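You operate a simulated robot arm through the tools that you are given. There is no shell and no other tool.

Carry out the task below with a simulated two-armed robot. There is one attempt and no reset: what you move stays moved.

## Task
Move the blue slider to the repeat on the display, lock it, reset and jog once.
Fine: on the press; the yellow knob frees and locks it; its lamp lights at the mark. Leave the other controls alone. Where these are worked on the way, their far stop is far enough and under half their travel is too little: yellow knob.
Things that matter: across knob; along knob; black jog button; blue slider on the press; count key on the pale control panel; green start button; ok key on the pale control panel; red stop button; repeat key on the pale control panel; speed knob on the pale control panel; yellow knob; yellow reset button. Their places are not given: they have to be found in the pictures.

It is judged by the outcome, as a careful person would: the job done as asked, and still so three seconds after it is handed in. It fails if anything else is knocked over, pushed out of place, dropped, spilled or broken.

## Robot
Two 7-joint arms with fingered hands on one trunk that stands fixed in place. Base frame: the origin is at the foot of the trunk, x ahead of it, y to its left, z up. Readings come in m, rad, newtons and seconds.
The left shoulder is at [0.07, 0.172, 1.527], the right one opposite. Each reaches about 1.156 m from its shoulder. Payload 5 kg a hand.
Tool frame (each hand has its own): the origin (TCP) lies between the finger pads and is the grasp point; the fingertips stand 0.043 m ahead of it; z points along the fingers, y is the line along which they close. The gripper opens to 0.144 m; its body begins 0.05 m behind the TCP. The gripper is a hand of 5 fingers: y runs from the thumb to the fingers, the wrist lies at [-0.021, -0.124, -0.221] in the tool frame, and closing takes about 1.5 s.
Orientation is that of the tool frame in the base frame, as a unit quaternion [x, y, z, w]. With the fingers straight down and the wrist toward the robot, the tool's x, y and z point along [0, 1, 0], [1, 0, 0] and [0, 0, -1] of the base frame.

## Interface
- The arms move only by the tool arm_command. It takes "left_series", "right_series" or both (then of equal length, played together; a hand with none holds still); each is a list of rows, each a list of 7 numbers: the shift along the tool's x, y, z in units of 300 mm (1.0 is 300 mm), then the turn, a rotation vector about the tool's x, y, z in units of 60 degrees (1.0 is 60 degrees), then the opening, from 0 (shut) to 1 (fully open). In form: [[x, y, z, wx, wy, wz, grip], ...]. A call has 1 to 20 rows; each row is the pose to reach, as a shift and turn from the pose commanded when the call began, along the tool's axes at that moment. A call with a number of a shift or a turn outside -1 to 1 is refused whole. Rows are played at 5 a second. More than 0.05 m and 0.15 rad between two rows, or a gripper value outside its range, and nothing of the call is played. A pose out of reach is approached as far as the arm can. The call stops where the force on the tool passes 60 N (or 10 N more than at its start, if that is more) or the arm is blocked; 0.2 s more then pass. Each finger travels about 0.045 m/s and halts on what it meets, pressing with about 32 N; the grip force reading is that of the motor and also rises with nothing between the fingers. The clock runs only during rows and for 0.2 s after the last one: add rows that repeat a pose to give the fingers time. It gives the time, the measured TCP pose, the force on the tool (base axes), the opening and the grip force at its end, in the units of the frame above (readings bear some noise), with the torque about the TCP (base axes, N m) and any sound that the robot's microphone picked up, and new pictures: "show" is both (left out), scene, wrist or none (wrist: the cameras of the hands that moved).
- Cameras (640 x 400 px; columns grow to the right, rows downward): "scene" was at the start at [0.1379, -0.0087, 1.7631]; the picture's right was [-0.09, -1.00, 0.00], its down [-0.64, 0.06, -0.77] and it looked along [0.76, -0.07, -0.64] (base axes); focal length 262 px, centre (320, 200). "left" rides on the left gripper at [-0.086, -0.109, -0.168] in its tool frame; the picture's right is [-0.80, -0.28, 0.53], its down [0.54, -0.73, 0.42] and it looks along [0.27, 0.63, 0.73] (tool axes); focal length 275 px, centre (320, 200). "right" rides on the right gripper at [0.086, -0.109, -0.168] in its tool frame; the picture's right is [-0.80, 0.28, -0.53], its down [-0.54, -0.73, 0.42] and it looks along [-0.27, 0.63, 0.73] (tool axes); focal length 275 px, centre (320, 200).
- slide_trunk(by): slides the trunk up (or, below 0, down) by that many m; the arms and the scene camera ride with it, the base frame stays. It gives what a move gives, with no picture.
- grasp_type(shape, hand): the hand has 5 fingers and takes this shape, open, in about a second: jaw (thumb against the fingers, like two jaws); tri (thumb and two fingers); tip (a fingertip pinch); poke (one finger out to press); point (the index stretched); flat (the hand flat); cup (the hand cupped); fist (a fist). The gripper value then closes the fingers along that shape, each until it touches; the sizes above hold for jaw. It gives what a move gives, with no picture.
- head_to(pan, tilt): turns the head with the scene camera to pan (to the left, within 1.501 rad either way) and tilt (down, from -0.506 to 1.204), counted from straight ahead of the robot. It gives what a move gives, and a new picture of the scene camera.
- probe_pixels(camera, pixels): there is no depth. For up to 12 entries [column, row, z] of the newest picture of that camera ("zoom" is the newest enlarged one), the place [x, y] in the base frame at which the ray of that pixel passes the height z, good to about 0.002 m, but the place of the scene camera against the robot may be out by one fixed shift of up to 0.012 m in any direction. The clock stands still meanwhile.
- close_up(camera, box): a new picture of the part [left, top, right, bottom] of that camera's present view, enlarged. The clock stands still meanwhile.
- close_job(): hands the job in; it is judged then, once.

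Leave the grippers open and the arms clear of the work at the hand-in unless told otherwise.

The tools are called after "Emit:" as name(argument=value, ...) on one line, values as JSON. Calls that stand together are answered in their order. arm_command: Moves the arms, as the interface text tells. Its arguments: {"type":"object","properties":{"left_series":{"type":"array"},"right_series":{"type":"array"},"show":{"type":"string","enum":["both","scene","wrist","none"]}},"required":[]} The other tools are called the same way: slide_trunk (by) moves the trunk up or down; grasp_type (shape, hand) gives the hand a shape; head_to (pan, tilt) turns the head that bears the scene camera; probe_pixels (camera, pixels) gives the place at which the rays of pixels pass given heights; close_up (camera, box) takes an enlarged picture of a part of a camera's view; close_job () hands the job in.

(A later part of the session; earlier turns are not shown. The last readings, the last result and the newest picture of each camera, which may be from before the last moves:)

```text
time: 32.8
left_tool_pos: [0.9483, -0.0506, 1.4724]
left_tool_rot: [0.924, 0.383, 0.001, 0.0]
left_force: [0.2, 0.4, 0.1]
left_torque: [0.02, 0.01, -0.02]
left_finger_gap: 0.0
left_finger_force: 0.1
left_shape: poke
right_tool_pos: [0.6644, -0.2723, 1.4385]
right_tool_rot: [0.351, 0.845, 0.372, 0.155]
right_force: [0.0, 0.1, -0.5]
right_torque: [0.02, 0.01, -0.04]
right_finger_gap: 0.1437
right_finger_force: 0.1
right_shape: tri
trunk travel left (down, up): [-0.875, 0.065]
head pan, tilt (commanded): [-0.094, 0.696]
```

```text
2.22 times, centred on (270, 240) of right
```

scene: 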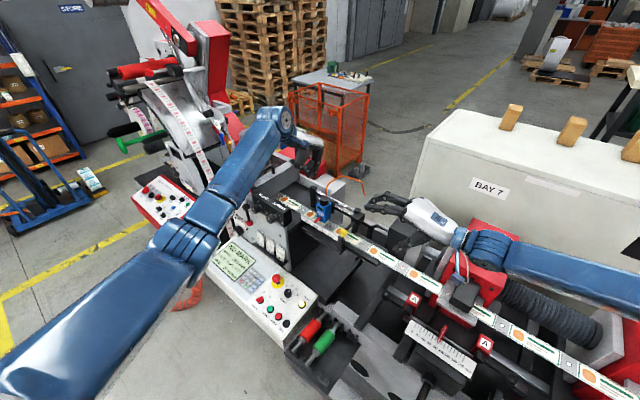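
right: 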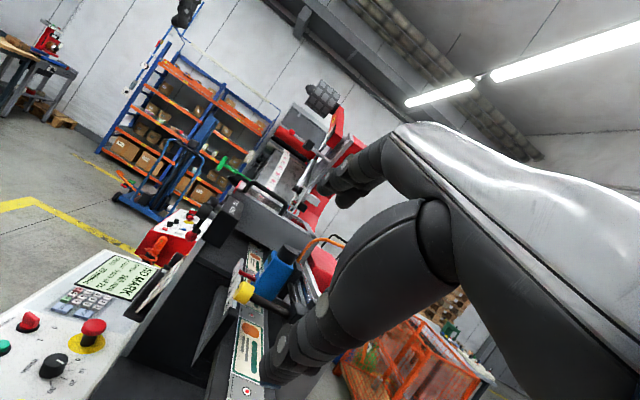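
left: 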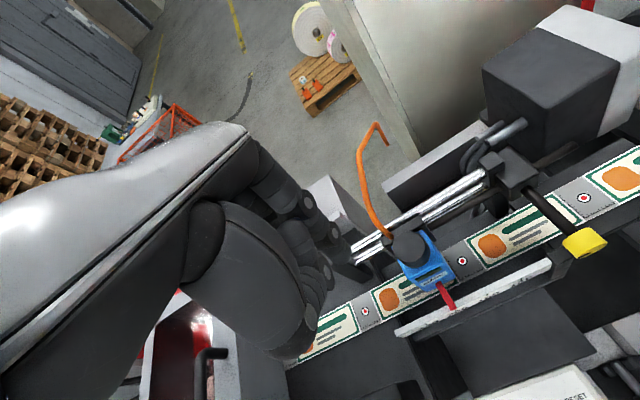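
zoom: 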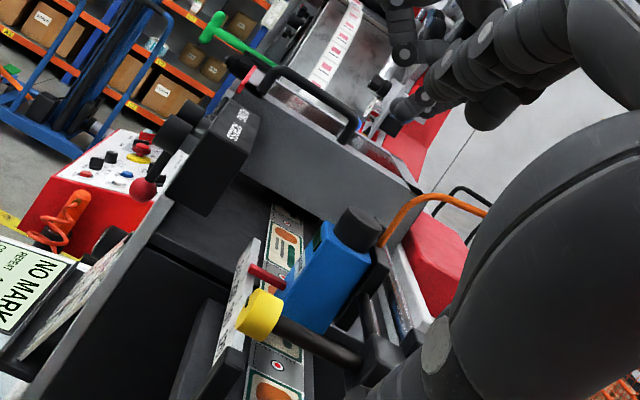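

The left index is above the slider's 240 side, clear of the post. I lower it 8 cm and check.

Emit:
arm_command(left_series=[[0, 0, 0.07, 0, 0, 0, 0], [0, 0, 0.14, 0, 0, 0, 0], [0, 0, 0.21, 0, 0, 0, 0], [0, 0, 0.27, 0, 0, 0, 0], [0, 0, 0.27, 0, 0, 0, 0]])

Emit:
close_up(camera="scene", box=[280, 150, 370, 230])

Emit:
close_up(camera="left", box=[220, 130, 480, 330])

Emit:
close_up(camera="right", box=[180, 150, 360, 330])

```text
time: 34.0
left_tool_pos: [0.9469, -0.0497, 1.3911]
left_tool_rot: [0.924, 0.383, 0.0, 0.0]
left_force: [0.5, -0.2, 0.0]
left_torque: [0.02, 0.01, 0.0]
left_finger_gap: 0.0002
left_finger_force: 0.0
left_shape: poke
right_tool_pos: [0.6646, -0.2728, 1.4398]
right_tool_rot: [0.35, 0.846, 0.373, 0.154]
right_force: [-0.3, -0.8, -0.2]
right_torque: [-0.02, -0.01, -0.01]
right_finger_gap: 0.1436
right_finger_force: 0.0
right_shape: tri
trunk travel left (down, up): [-0.875, 0.065]
head pan, tilt (commanded): [-0.094, 0.696]
```

scene: 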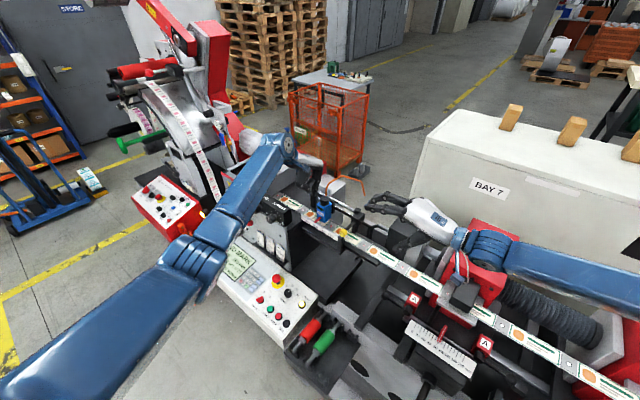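
left: 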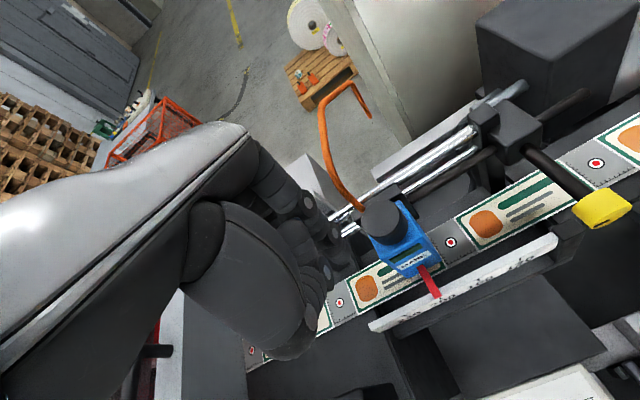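

```text
5.00 times, centred on (325, 190) of scene
```

zoom: 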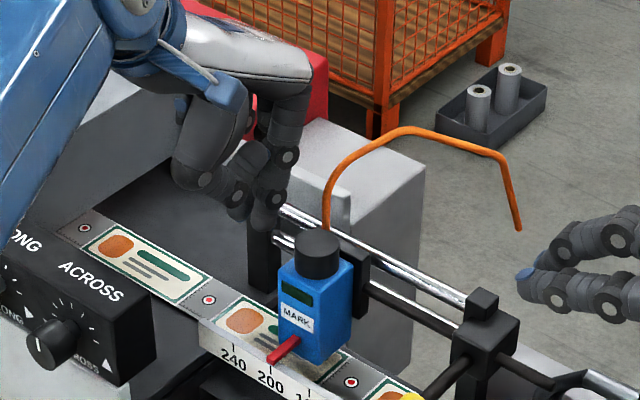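

```text
2.00 times, centred on (350, 230) of left
```

zoom: 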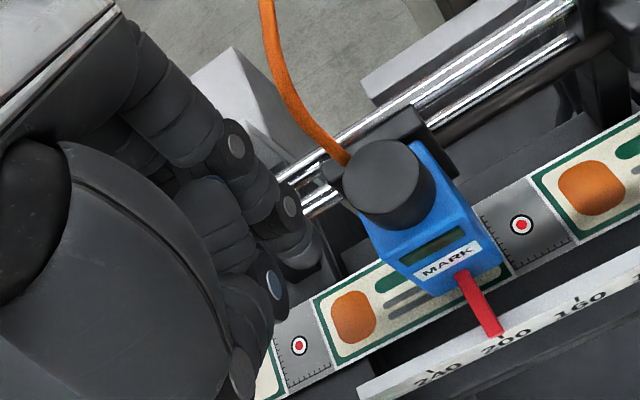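

```text
2.22 times, centred on (270, 240) of right
```

zoom: 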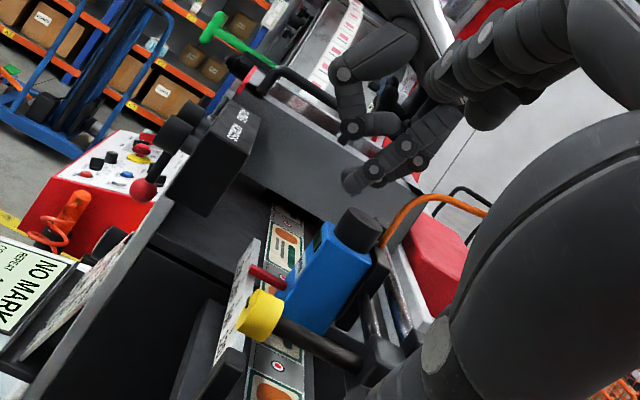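

Clear so far. I lower another 3.8 cm (fingertip z ≈ 1.31), then move 3.5 cm along the scale toward the slider: contact should come at ~2.5 cm, so this gently tests that the slider is free.

Emit:
arm_command(left_series=[[0, 0, 0.065, 0, 0, 0, 0], [0, 0, 0.127, 0, 0, 0, 0], [-0.035, 0, 0.127, 0, 0, 0, 0], [-0.065, 0, 0.127, 0, 0, 0, 0], [-0.08, 0, 0.127, 0, 0, 0, 0], [-0.095, 0, 0.127, 0, 0, 0, 0], [-0.107, 0, 0.127, 0, 0, 0, 0], [-0.117, 0, 0.127, 0, 0, 0, 0], [-0.117, 0, 0.127, 0, 0, 0, 0]])

Emit:
close_up(camera="scene", box=[280, 150, 370, 230])

Emit:
close_up(camera="left", box=[260, 150, 500, 330])

Emit:
close_up(camera="right", box=[180, 170, 340, 330])

```text
time: 36.0
left_tool_pos: [0.923, -0.0749, 1.3524]
left_tool_rot: [0.924, 0.382, 0.0, 0.001]
left_force: [4.5, 1.3, -0.6]
left_torque: [0.07, -0.1, 0.05]
left_finger_gap: 0.0
left_finger_force: 0.1
left_shape: poke
right_tool_pos: [0.6646, -0.2703, 1.4397]
right_tool_rot: [0.35, 0.846, 0.373, 0.154]
right_force: [-0.8, 0.4, 0.0]
right_torque: [0.01, 0.0, -0.01]
right_finger_gap: 0.1434
right_finger_force: 0.1
right_shape: tri
trunk travel left (down, up): [-0.875, 0.065]
head pan, tilt (commanded): [-0.094, 0.696]
```

scene: 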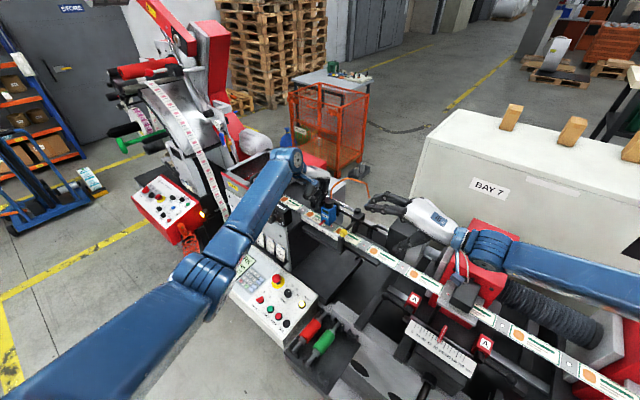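
left: 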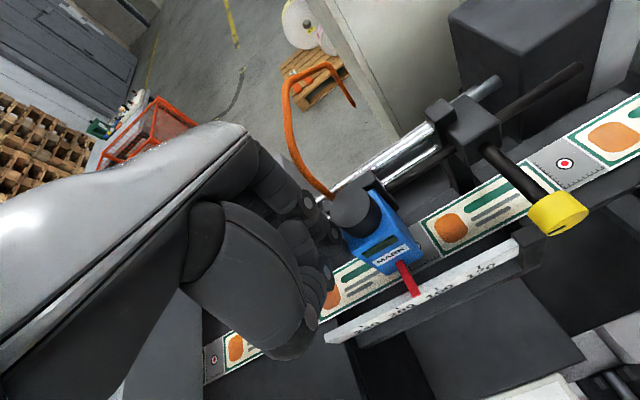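

```text
5.00 times, centred on (325, 190) of scene
```

zoom: 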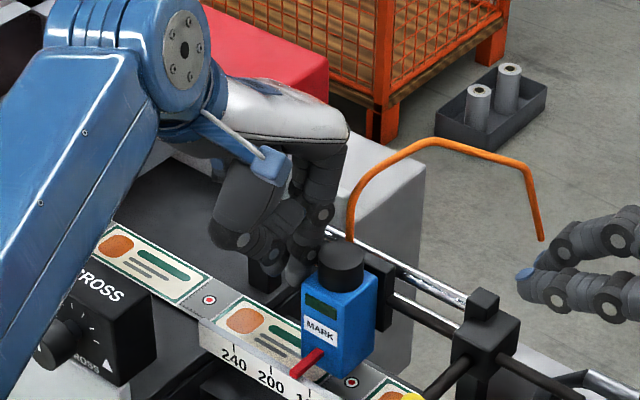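

```text
2.22 times, centred on (380, 240) of left
```

zoom: 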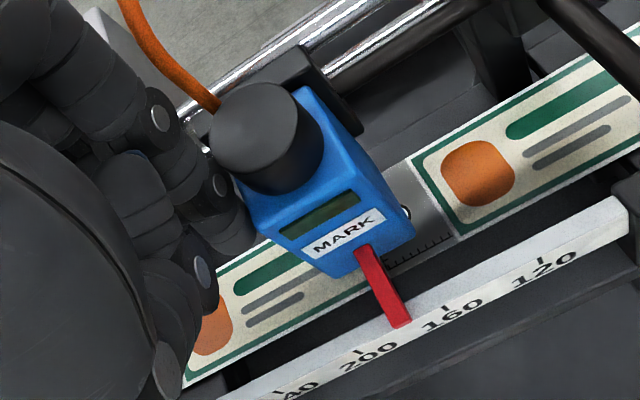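

```text
2.50 times, centred on (260, 250) of right
```

zoom: 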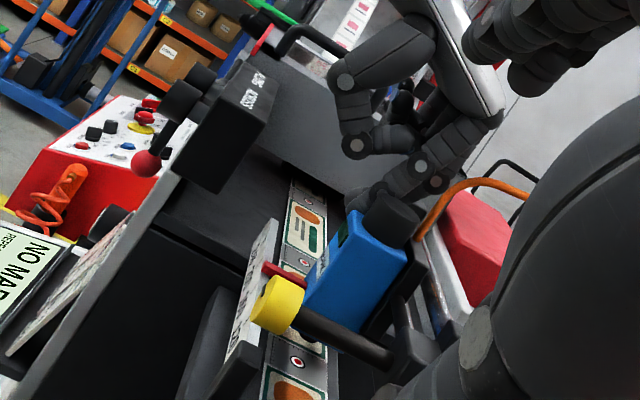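

The slider moves freely: the pointer is now about 180 with only ~5 N. I push another 15 mm.

Emit:
arm_command(left_series=[[-0.013, 0, 0, 0, 0, 0, 0], [-0.026, 0, 0, 0, 0, 0, 0], [-0.039, 0, 0, 0, 0, 0, 0], [-0.05, 0, 0, 0, 0, 0, 0], [-0.05, 0, 0, 0, 0, 0, 0]])

Emit:
close_up(camera="left", box=[300, 180, 460, 300])

Emit:
close_up(camera="scene", box=[310, 180, 370, 230])

```text
time: 37.2
left_tool_pos: [0.9127, -0.0856, 1.3539]
left_tool_rot: [0.924, 0.382, 0.0, 0.001]
left_force: [3.3, 2.8, -1.0]
left_torque: [0.1, -0.1, 0.03]
left_finger_gap: 0.0
left_finger_force: 0.1
left_shape: poke
right_tool_pos: [0.6651, -0.2713, 1.4394]
right_tool_rot: [0.35, 0.846, 0.372, 0.154]
right_force: [-0.6, 0.6, 0.0]
right_torque: [0.03, 0.01, 0.01]
right_finger_gap: 0.1436
right_finger_force: 0.1
right_shape: tri
trunk travel left (down, up): [-0.875, 0.065]
head pan, tilt (commanded): [-0.094, 0.696]
```

scene: 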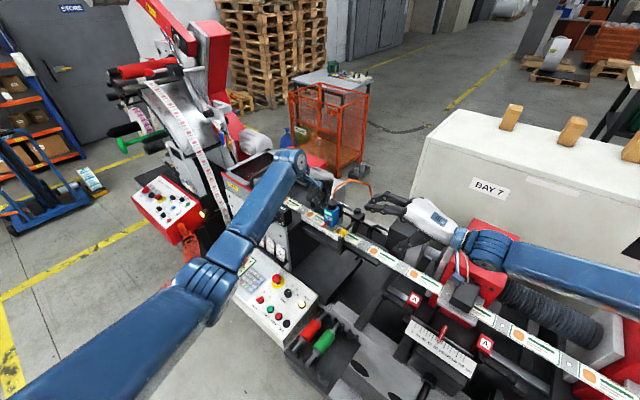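
left: 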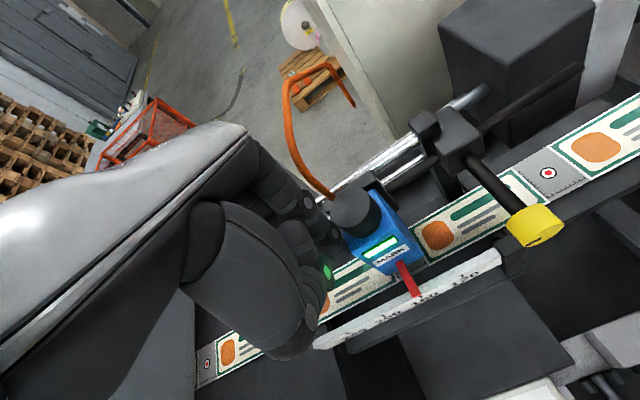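

```text
3.33 times, centred on (380, 240) of left
```

zoom: 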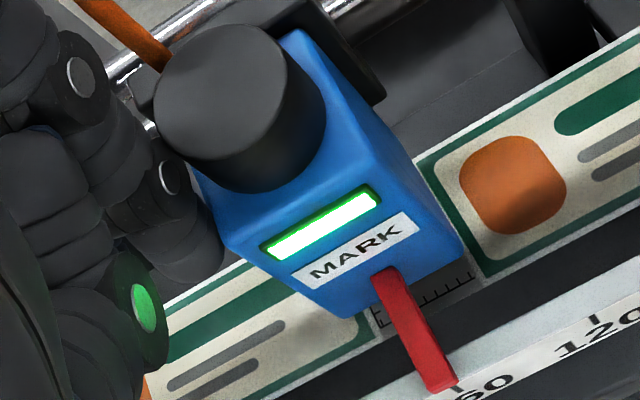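

```text
8.00 times, centred on (340, 205) of scene
```

zoom: 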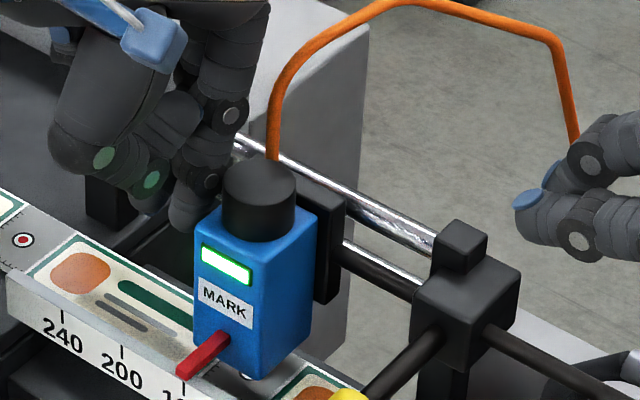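

The lamp is lit. I'll zoom in tightly on the pointer and the 160 tick to centre it well before locking.

Emit:
close_up(camera="scene", box=[308, 210, 340, 230])

Emit:
close_up(camera="left", box=[370, 250, 460, 310])

Emit:
close_up(camera="right", box=[220, 240, 300, 300])

```text
16.00 times, centred on (324, 220) of scene
```

zoom: 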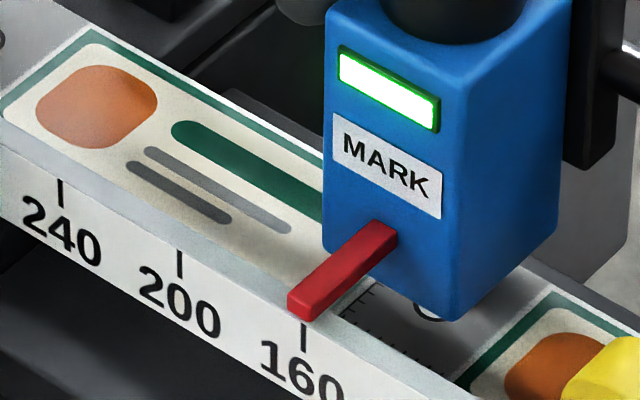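

```text
6.67 times, centred on (415, 280) of left
```

zoom: 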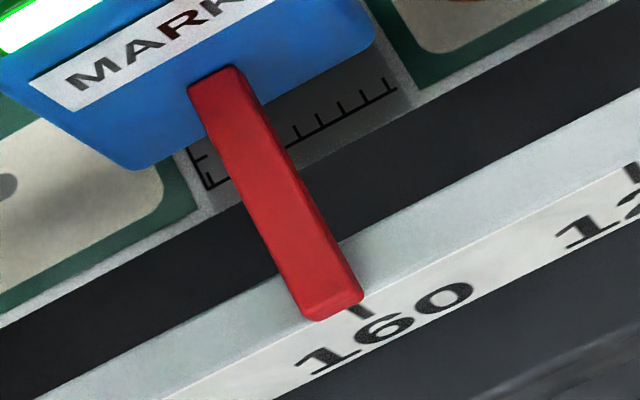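

```text
6.67 times, centred on (260, 270) of right
```

zoom: 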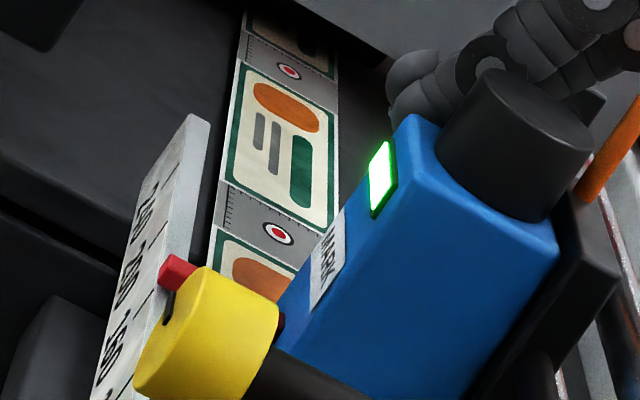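

The pointer end sits right over the 160 tick and the lamp is lit with light force. I back the left finger away from the slider (2 cm), then lift it.

Emit:
arm_command(left_series=[[0.03, 0, 0, 0, 0, 0, 0], [0.08, 0, 0, 0, 0, 0, 0], [0.08, 0, -0.1, 0, 0, 0, 0], [0.08, 0, -0.22, 0, 0, 0, 0], [0.08, 0, -0.34, 0, 0, 0, 0], [0.08, 0, -0.46, 0, 0, 0, 0]])

Emit:
close_up(camera="scene", box=[308, 200, 348, 235])

Emit:
close_up(camera="left", box=[360, 180, 560, 310])

```text
time: 38.6
left_tool_pos: [0.9275, -0.0679, 1.4913]
left_tool_rot: [0.924, 0.382, 0.0, 0.0]
left_force: [-0.4, -0.7, -0.7]
left_torque: [-0.04, 0.0, 0.02]
left_finger_gap: 0.0
left_finger_force: 0.0
left_shape: poke
right_tool_pos: [0.6653, -0.2718, 1.4406]
right_tool_rot: [0.35, 0.846, 0.372, 0.154]
right_force: [-0.2, -0.2, 0.2]
right_torque: [-0.02, 0.0, 0.02]
right_finger_gap: 0.1438
right_finger_force: 0.1
right_shape: tri
trunk travel left (down, up): [-0.875, 0.065]
head pan, tilt (commanded): [-0.094, 0.696]
```

scene: 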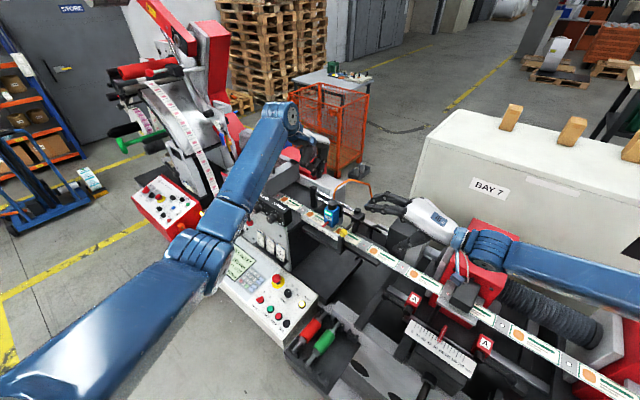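
left: 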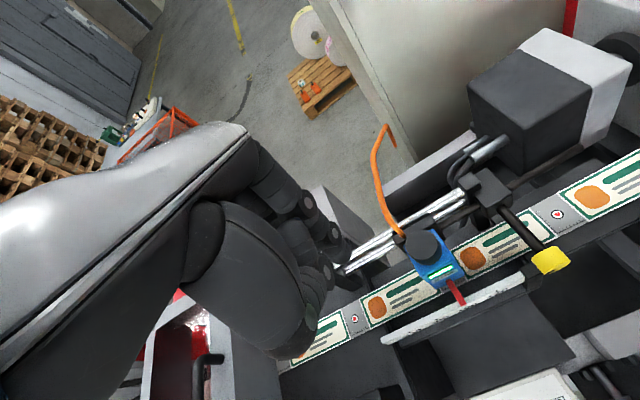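

```text
11.43 times, centred on (328, 218) of scene
```

zoom: 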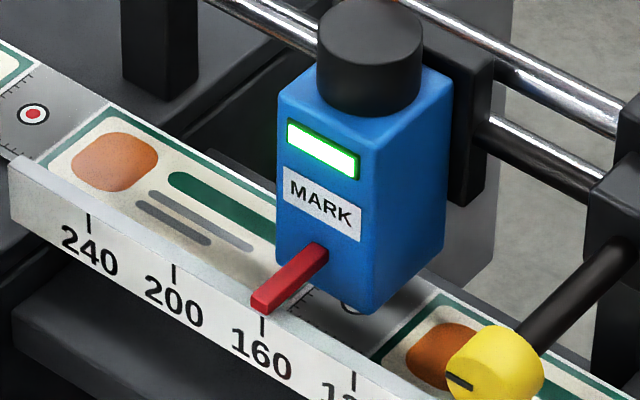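

```text
3.08 times, centred on (460, 245) of left
```

zoom: 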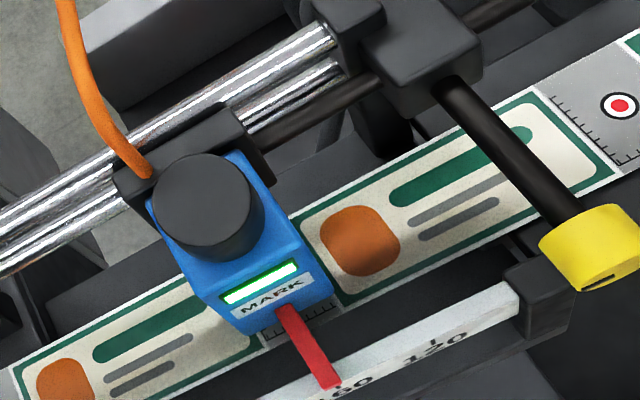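

Lamp still lit and pointer on 160 with nothing touching it. I take the left hand back out of the way.

Emit:
arm_command(left_series=[[0.024, -0.11, -0.037, 0, 0, -0.05, 0], [0.048, -0.221, -0.074, 0, 0, -0.1, 0], [0.071, -0.332, -0.111, 0, 0, -0.15, 0], [0.095, -0.443, -0.149, 0, 0, -0.2, 0], [0.119, -0.553, -0.186, 0, 0, -0.25, 0], [0.143, -0.664, -0.223, 0, 0, -0.3, 0], [0.166, -0.774, -0.26, 0, 0, -0.35, 0], [0.19, -0.885, -0.297, 0, 0, -0.39, 0]])

```text
time: 40.4
left_tool_pos: [0.7797, 0.1596, 1.5818]
left_tool_rot: [0.827, 0.562, 0.001, 0.002]
left_force: [-0.1, -1.0, 0.2]
left_torque: [-0.02, -0.03, 0.01]
left_finger_gap: 0.0002
left_finger_force: 0.0
left_shape: poke
right_tool_pos: [0.6644, -0.2706, 1.4419]
right_tool_rot: [0.35, 0.846, 0.372, 0.155]
right_force: [-0.1, 0.3, 0.0]
right_torque: [-0.02, 0.01, -0.04]
right_finger_gap: 0.1435
right_finger_force: 0.1
right_shape: tri
trunk travel left (down, up): [-0.875, 0.065]
head pan, tilt (commanded): [-0.094, 0.696]
```

scene: 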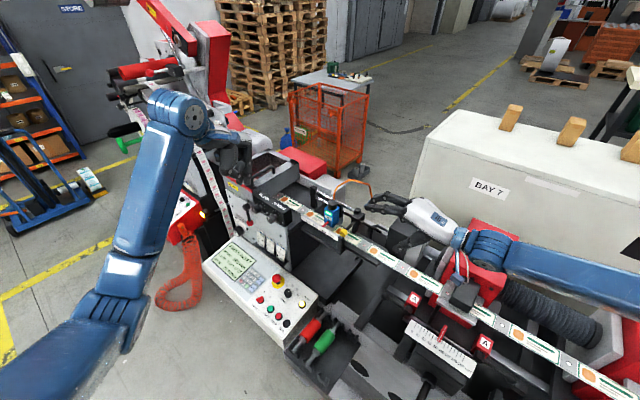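
left: 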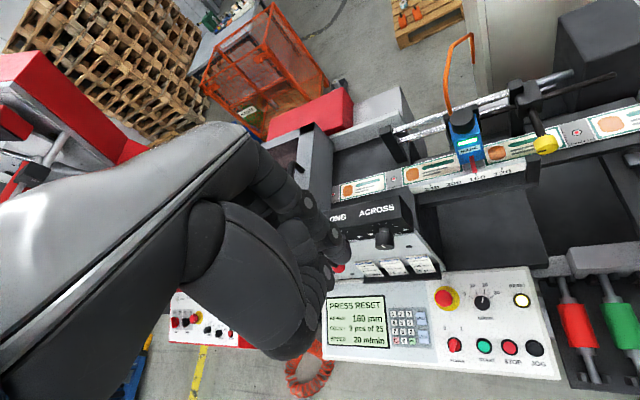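

The display now reads "PRESS RESET". Next is locking: I bring the right hand back around the open knob (same lean as before, fingers half open).

Emit:
arm_command(right_series=[[0, 0.002, 0.08, 0, 0, 0, 0.8], [0, 0.005, 0.17, 0, 0, 0, 0.6], [0, 0.008, 0.27, 0, 0, 0, 0.5], [0, 0.01, 0.37, 0, 0, 0, 0.5], [0, 0.013, 0.46, 0, 0, 0, 0.5], [0, 0.015, 0.55, 0, 0, 0, 0.5], [0, 0.0167, 0.61, 0, 0, 0, 0.5], [0, 0.0167, 0.647, 0, 0, 0, 0.5], [0, 0.0167, 0.647, 0, 0, 0, 0.5]])

Emit:
close_up(camera="scene", box=[322, 185, 386, 245])

Emit:
close_up(camera="right", box=[250, 180, 400, 330])

Emit:
close_up(camera="left", box=[480, 100, 600, 190])

```text
time: 42.4
left_tool_pos: [0.7803, 0.1587, 1.5814]
left_tool_rot: [0.827, 0.562, 0.0, 0.001]
left_force: [0.3, -0.2, -0.9]
left_torque: [-0.01, -0.01, 0.01]
left_finger_gap: 0.0001
left_finger_force: 0.0
left_shape: poke
right_tool_pos: [0.7676, -0.1681, 1.3137]
right_tool_rot: [0.35, 0.845, 0.373, 0.154]
right_force: [1.0, 0.3, -0.8]
right_torque: [0.02, -0.01, -0.01]
right_finger_gap: 0.0723
right_finger_force: 0.0
right_shape: tri
trunk travel left (down, up): [-0.875, 0.065]
head pan, tilt (commanded): [-0.094, 0.696]
```

scene: 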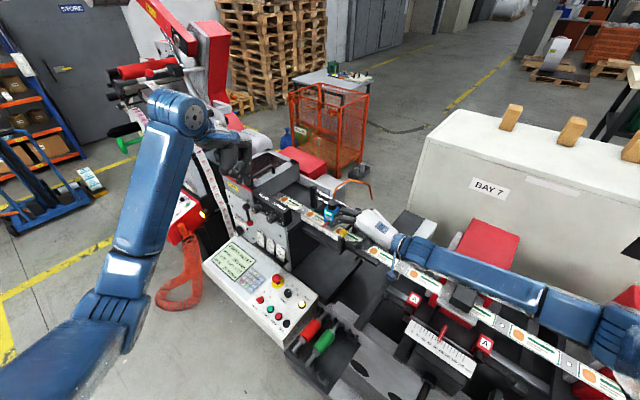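
right: 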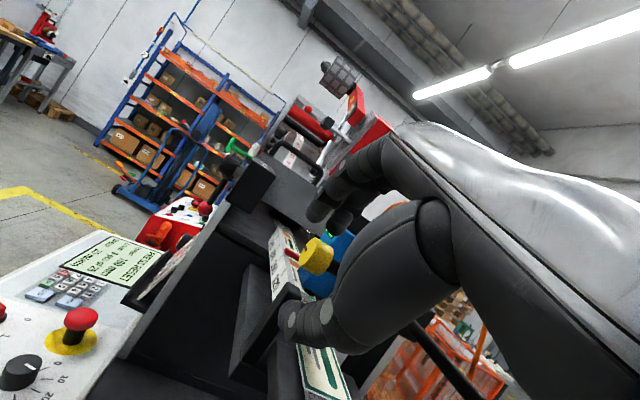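

```text
6.67 times, centred on (354, 215) of scene
```

zoom: 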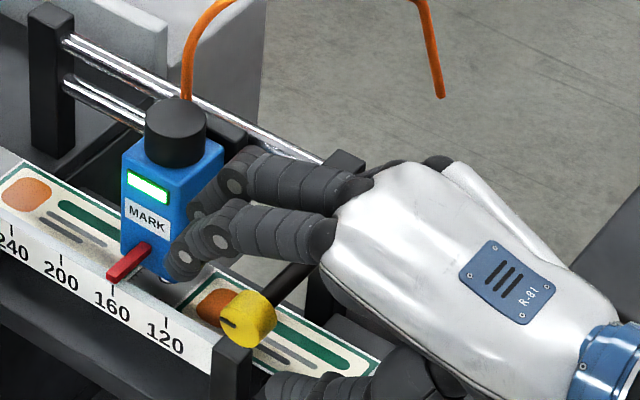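

```text
2.67 times, centred on (325, 255) of right
```

zoom: 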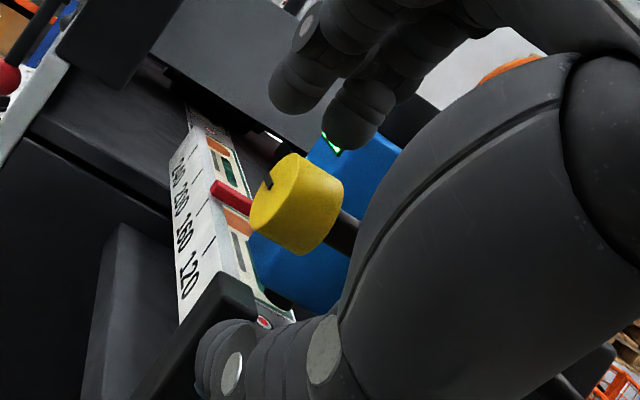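

```text
4.44 times, centred on (540, 145) of left
```

zoom: 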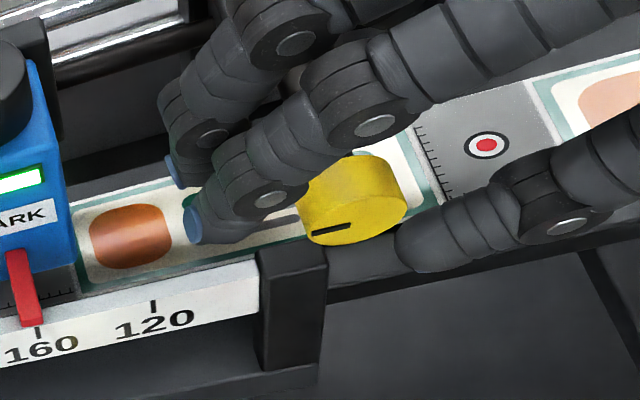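

The knob is between the fingers with no contact; the slider is now closer, so I limit the lean. I rotate the open hand 44° about the knob to nearly vertical (no grip), move 8 mm in, and check.

Emit:
arm_command(right_series=[[0, 0.0113, 0.0007, 0.125, 0, 0, 0.46], [0, 0.0224, 0.003, 0.25, 0, 0, 0.45], [0, 0.0332, 0.0066, 0.375, 0, 0, 0.45], [0, 0.0434, 0.0116, 0.5, 0, 0, 0.45], [0, 0.0528, 0.0179, 0.625, 0, 0, 0.45], [0, 0.0602, 0.0243, 0.7333, 0, 0, 0.45], [0, 0.0417, 0.0435, 0.7333, 0, 0, 0.45], [0, 0.0417, 0.0435, 0.7333, 0, 0, 0.45]])

Emit:
close_up(camera="scene", box=[322, 185, 386, 245])

Emit:
close_up(camera="right", box=[250, 180, 400, 330])

Emit:
close_up(camera="left", box=[460, 80, 600, 190])

```text
time: 43.4
left_tool_pos: [0.7754, 0.1579, 1.5832]
left_tool_rot: [0.827, 0.562, 0.001, 0.001]
left_force: [-0.5, 0.1, 0.1]
left_torque: [-0.01, -0.01, -0.03]
left_finger_gap: 0.0
left_finger_force: 0.1
left_shape: poke
right_tool_pos: [0.7456, -0.1603, 1.2846]
right_tool_rot: [0.384, 0.911, 0.144, 0.036]
right_force: [-10.5, -6.3, 24.3]
right_torque: [-0.24, -1.4, -0.45]
right_finger_gap: 0.065
right_finger_force: 0.1
right_shape: tri
trunk travel left (down, up): [-0.875, 0.065]
head pan, tilt (commanded): [-0.094, 0.696]
stopped in row 5 (right hand): the force on the tool passed its limit at 72 N (the readings are from after the stop); the commanded pose is now the measured one
```

scene: 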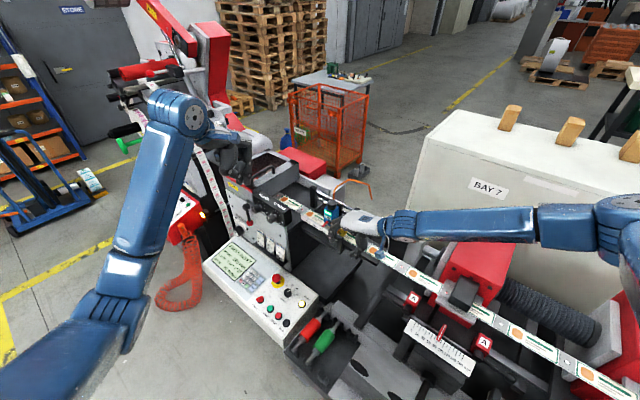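
right: 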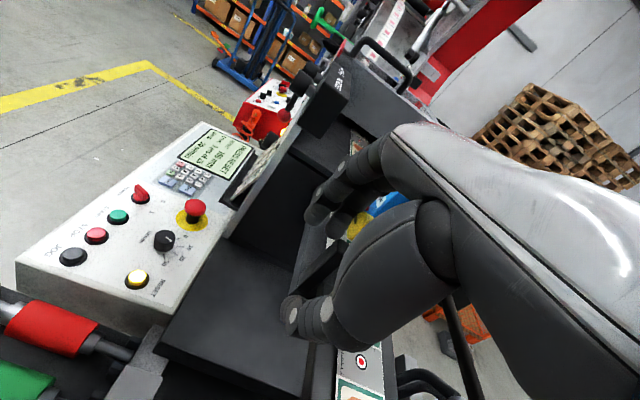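

```text
6.67 times, centred on (354, 215) of scene
```

zoom: 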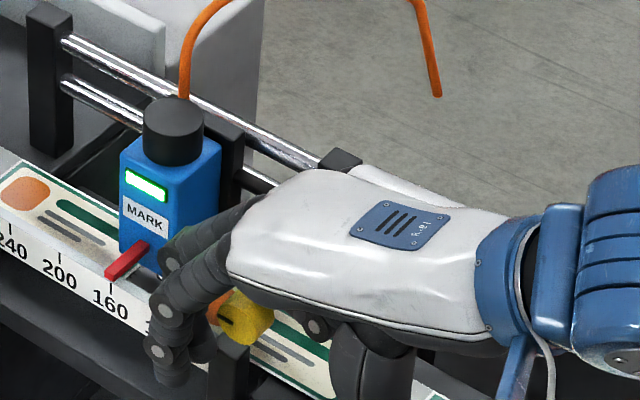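

```text
2.67 times, centred on (325, 255) of right
```

zoom: 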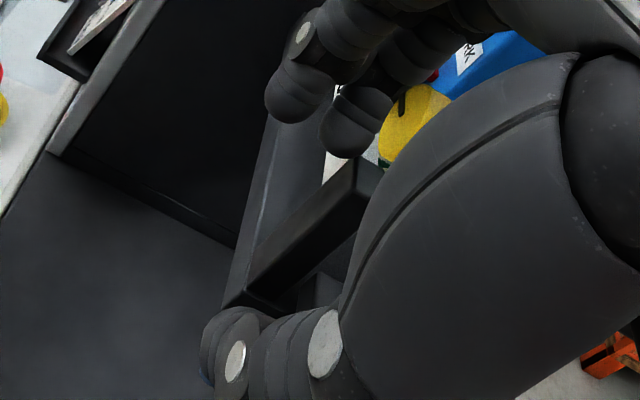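

```text
3.64 times, centred on (530, 135) of left
```

zoom: 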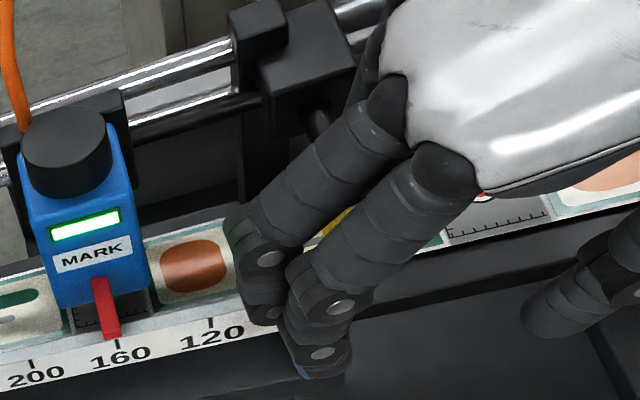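

The arm swung through an awkward configuration: the hand dipped ~3 cm and toward the front, hit contact at 72 N and stopped. The lamp is still lit, pointer at 160 and the knob mark unchanged. I back out gently: 1 cm up, 3 cm toward the front (away from the machine), then straight up.

Emit:
arm_command(right_series=[[0, 0, -0.017, 0, 0, 0, 0.45], [0, 0, -0.035, 0, 0, 0, 0.45], [0.03, 0, -0.04, 0, 0, 0, 0.45], [0.065, 0, -0.045, 0, 0, 0, 0.45], [0.1, 0, -0.05, 0, 0, 0, 0.45], [0.1, 0, -0.11, 0, 0, 0, 0.45], [0.1, 0, -0.18, 0, 0, 0, 0.45], [0.1, 0, -0.26, 0, 0, 0, 0.45], [0.1, 0, -0.26, 0, 0, 0, 0.45]])

Emit:
close_up(camera="scene", box=[312, 185, 386, 245])

Emit:
close_up(camera="left", box=[440, 80, 600, 200])

```text
time: 45.4
left_tool_pos: [0.78, 0.1582, 1.5812]
left_tool_rot: [0.827, 0.562, 0.001, 0.0]
left_force: [0.9, 0.3, 0.4]
left_torque: [-0.01, -0.02, -0.02]
left_finger_gap: 0.0
left_finger_force: 0.1
left_shape: poke
right_tool_pos: [0.7138, -0.1565, 1.3559]
right_tool_rot: [0.384, 0.912, 0.141, 0.034]
right_force: [1.0, 0.0, -0.4]
right_torque: [-0.01, 0.0, 0.01]
right_finger_gap: 0.0648
right_finger_force: 0.1
right_shape: tri
trunk travel left (down, up): [-0.875, 0.065]
head pan, tilt (commanded): [-0.094, 0.696]
```

scene: 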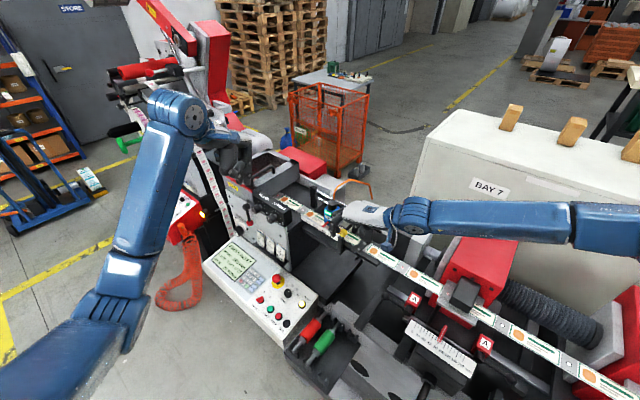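
right: 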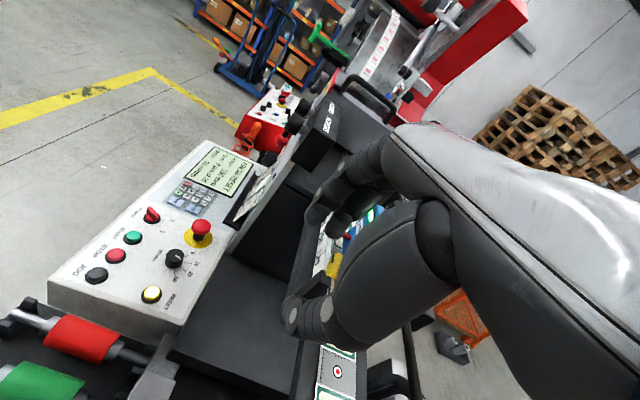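

```text
6.67 times, centred on (349, 215) of scene
```

zoom: 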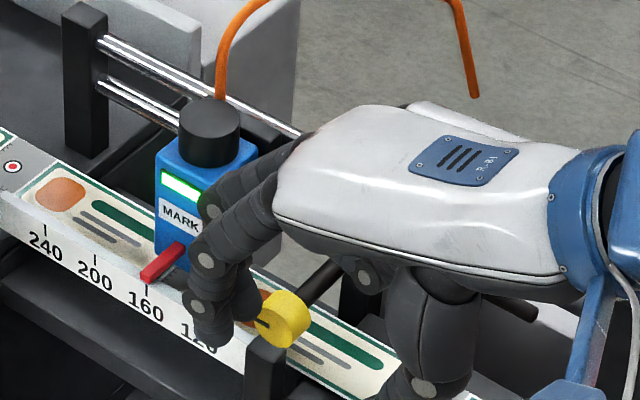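

```text
3.33 times, centred on (520, 140) of left
```

zoom: 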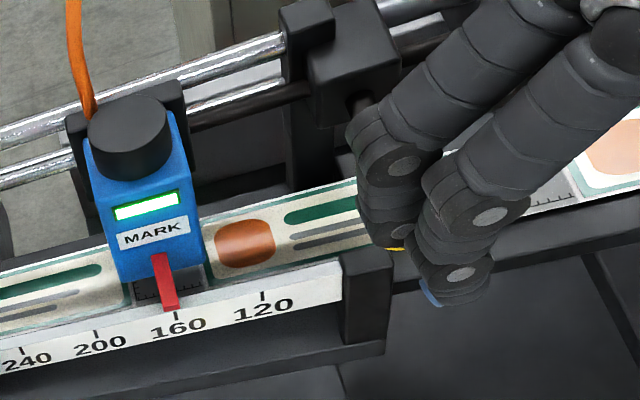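

Free of contact; lamp lit, pointer at 160. I lift the hand 5 cm and carry it sideways to stand above the knob again, slowly, with the present lean (~17°).

Emit:
arm_command(right_series=[[0.004, 0.023, -0.08, 0, 0, 0, 0.5], [0.008, 0.047, -0.16, 0, 0, 0, 0.5], [-0.013, 0.056, -0.158, 0, 0, 0, 0.5], [-0.035, 0.065, -0.155, 0, 0, 0, 0.5], [-0.056, 0.074, -0.153, 0, 0, 0, 0.5], [-0.077, 0.083, -0.15, 0, 0, 0, 0.5], [-0.099, 0.092, -0.148, 0, 0, 0, 0.5], [-0.12, 0.1, -0.147, 0, 0, 0, 0.5], [-0.14, 0.11, -0.145, 0, 0, 0, 0.5], [-0.161, 0.119, -0.144, 0, 0, 0, 0.5], [-0.161, 0.119, -0.144, 0, 0, 0, 0.5]])

Emit:
close_up(camera="scene", box=[312, 185, 386, 245])

Emit:
close_up(camera="left", box=[460, 80, 620, 200])

Emit:
close_up(camera="right", box=[230, 160, 400, 350])

```text
time: 47.8
left_tool_pos: [0.7809, 0.159, 1.5809]
left_tool_rot: [0.827, 0.562, 0.001, 0.0]
left_force: [0.4, -0.3, 0.6]
left_torque: [-0.01, -0.02, 0.01]
left_finger_gap: 0.0
left_finger_force: 0.1
left_shape: poke
right_tool_pos: [0.7667, -0.1763, 1.4036]
right_tool_rot: [0.384, 0.912, 0.141, 0.033]
right_force: [0.6, 0.1, -0.4]
right_torque: [-0.01, 0.01, 0.03]
right_finger_gap: 0.0714
right_finger_force: 0.0
right_shape: tri
trunk travel left (down, up): [-0.875, 0.065]
head pan, tilt (commanded): [-0.094, 0.696]
```

scene: 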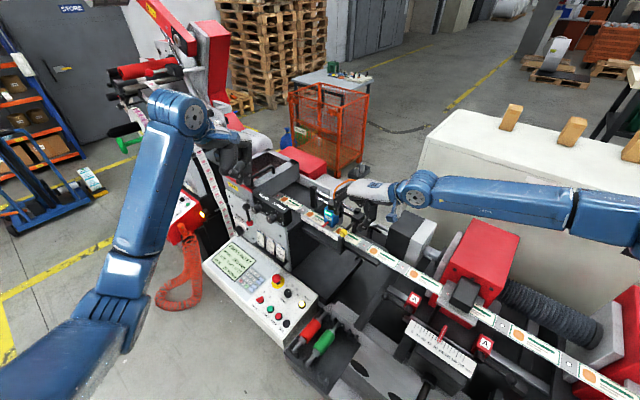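
right: 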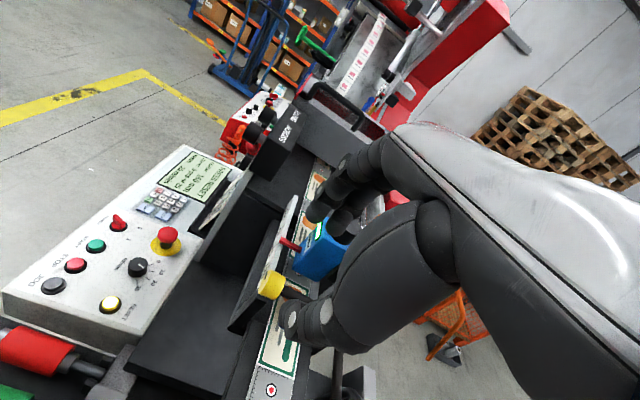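

```text
6.67 times, centred on (349, 215) of scene
```

zoom: 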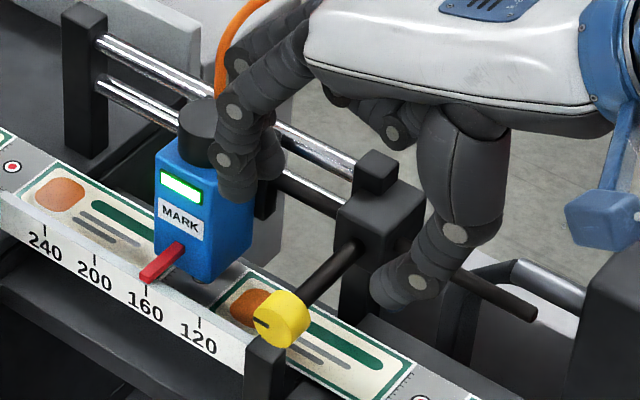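

```text
3.33 times, centred on (540, 140) of left
```

zoom: 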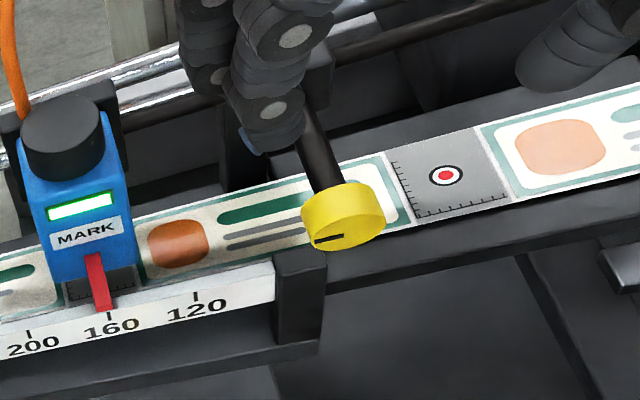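

```text
2.11 times, centred on (315, 255) of right
```

zoom: 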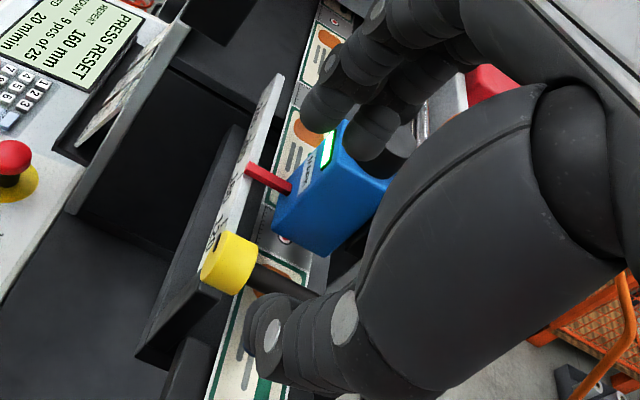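

The knob mark is unchanged at 9 o'clock. I descend 9 cm along the fingers so the knob ends between the pads, slowly.

Emit:
arm_command(right_series=[[0, -0.003, 0.05, 0, 0, 0, 0.5], [0, -0.006, 0.1, 0, 0, 0, 0.5], [0, -0.009, 0.15, 0, 0, 0, 0.5], [0, -0.012, 0.2, 0, 0, 0, 0.5], [0, -0.014, 0.25, 0, 0, 0, 0.5], [0, -0.016, 0.307, 0, 0, 0, 0.5], [0, -0.016, 0.307, 0, 0, 0, 0.5]])

Emit:
close_up(camera="scene", box=[312, 185, 386, 245])

Emit:
close_up(camera="left", box=[480, 80, 620, 185])

Emit:
close_up(camera="right", box=[230, 160, 400, 350])

```text
time: 49.4
left_tool_pos: [0.781, 0.1598, 1.5811]
left_tool_rot: [0.827, 0.562, 0.001, 0.001]
left_force: [0.2, -0.2, 0.2]
left_torque: [0.01, -0.01, 0.0]
left_finger_gap: 0.0
left_finger_force: 0.0
left_shape: poke
right_tool_pos: [0.7782, -0.1574, 1.315]
right_tool_rot: [0.383, 0.912, 0.141, 0.033]
right_force: [-0.4, -0.2, 0.1]
right_torque: [0.0, 0.0, -0.01]
right_finger_gap: 0.0713
right_finger_force: 0.1
right_shape: tri
trunk travel left (down, up): [-0.875, 0.065]
head pan, tilt (commanded): [-0.094, 0.696]
```

scene: 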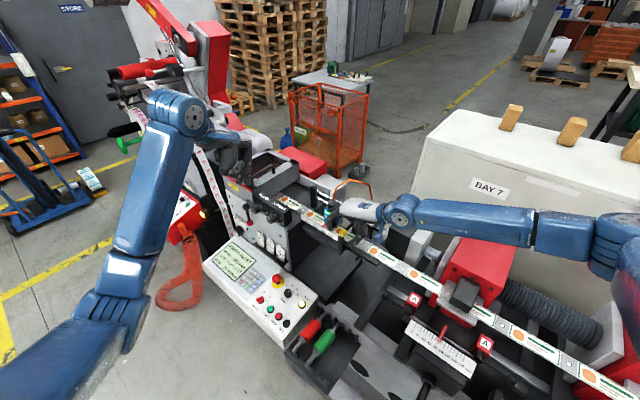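
right: 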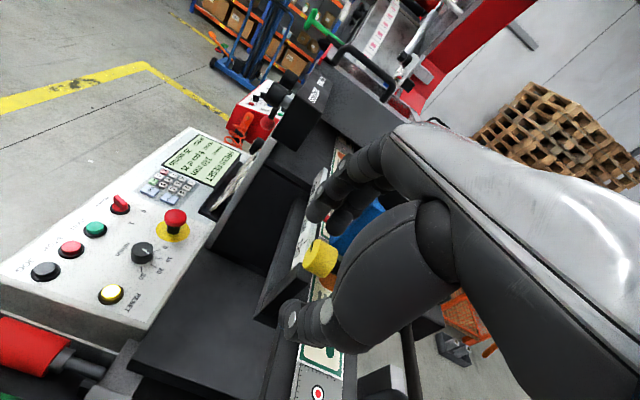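

```text
6.67 times, centred on (349, 215) of scene
```

zoom: 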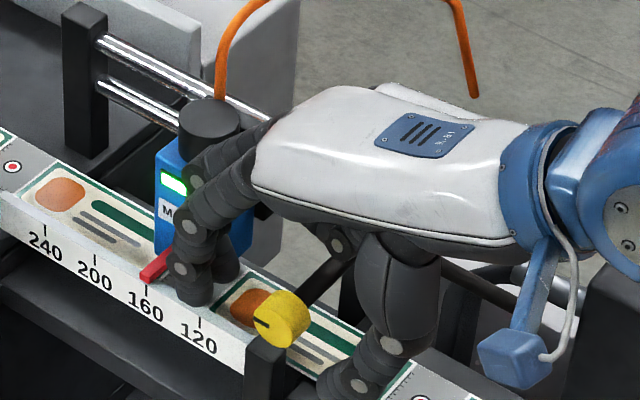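

```text
3.81 times, centred on (550, 132) of left
```

zoom: 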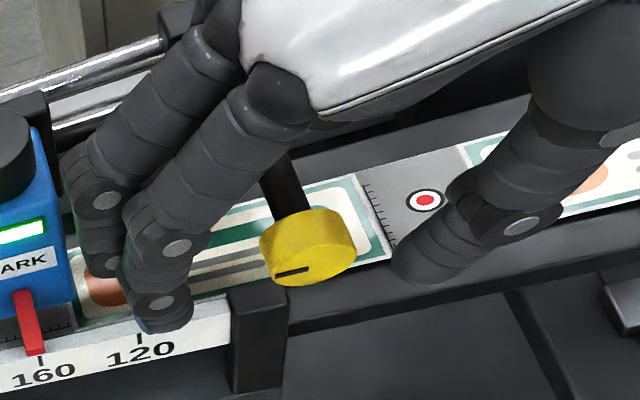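

```text
2.11 times, centred on (315, 255) of right
```

zoom: 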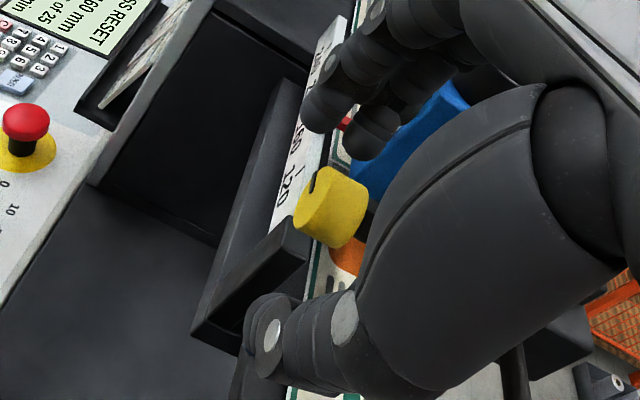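

The knob is centred between pads, no contact, and the fingers clear the slider. I close the hand on the knob.

Emit:
arm_command(right_series=[[0, 0, 0, 0, 0, 0, 0.38], [0, 0, 0, 0, 0, 0, 0.28], [0, 0, 0, 0, 0, 0, 0.18], [0, 0, 0, 0, 0, 0, 0.08], [0, 0, 0, 0, 0, 0, 0], [0, 0, 0, 0, 0, 0, 0], [0, 0, 0, 0, 0, 0, 0]])

Emit:
close_up(camera="left", box=[480, 80, 620, 185])

Emit:
close_up(camera="right", box=[270, 190, 380, 310])

```text
time: 51.0
left_tool_pos: [0.7811, 0.1584, 1.5808]
left_tool_rot: [0.827, 0.562, 0.001, 0.001]
left_force: [-0.5, 1.5, 1.0]
left_torque: [0.0, 0.0, 0.01]
left_finger_gap: 0.0001
left_finger_force: 0.1
left_shape: poke
right_tool_pos: [0.7775, -0.1578, 1.3129]
right_tool_rot: [0.382, 0.913, 0.14, 0.03]
right_force: [-5.7, -0.6, -12.5]
right_torque: [-0.02, 0.15, 0.07]
right_finger_gap: 0.013
right_finger_force: 31.4
right_shape: tri
trunk travel left (down, up): [-0.875, 0.065]
head pan, tilt (commanded): [-0.094, 0.696]
```

scene: 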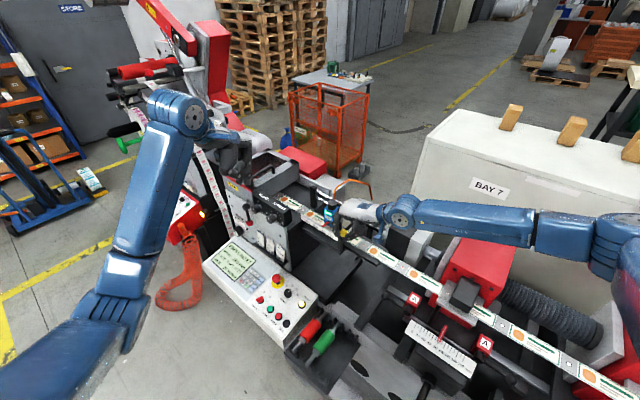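
right: 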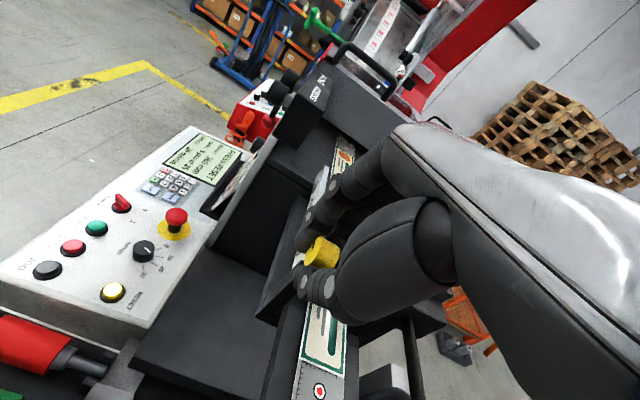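

```text
3.81 times, centred on (550, 132) of left
```

zoom: 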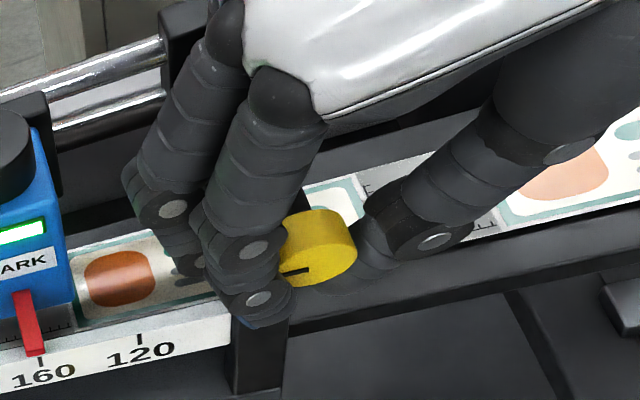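

```text
3.33 times, centred on (325, 250) of right
```

zoom: 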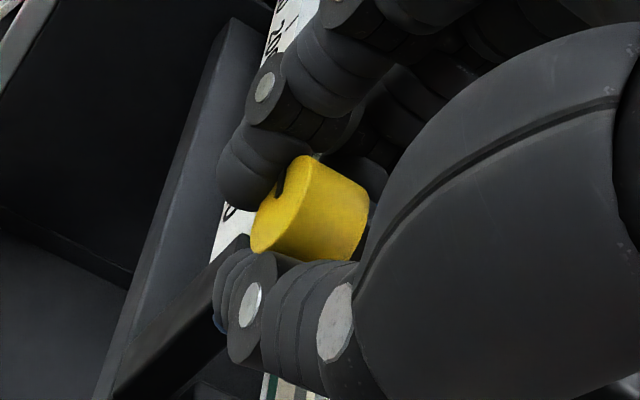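

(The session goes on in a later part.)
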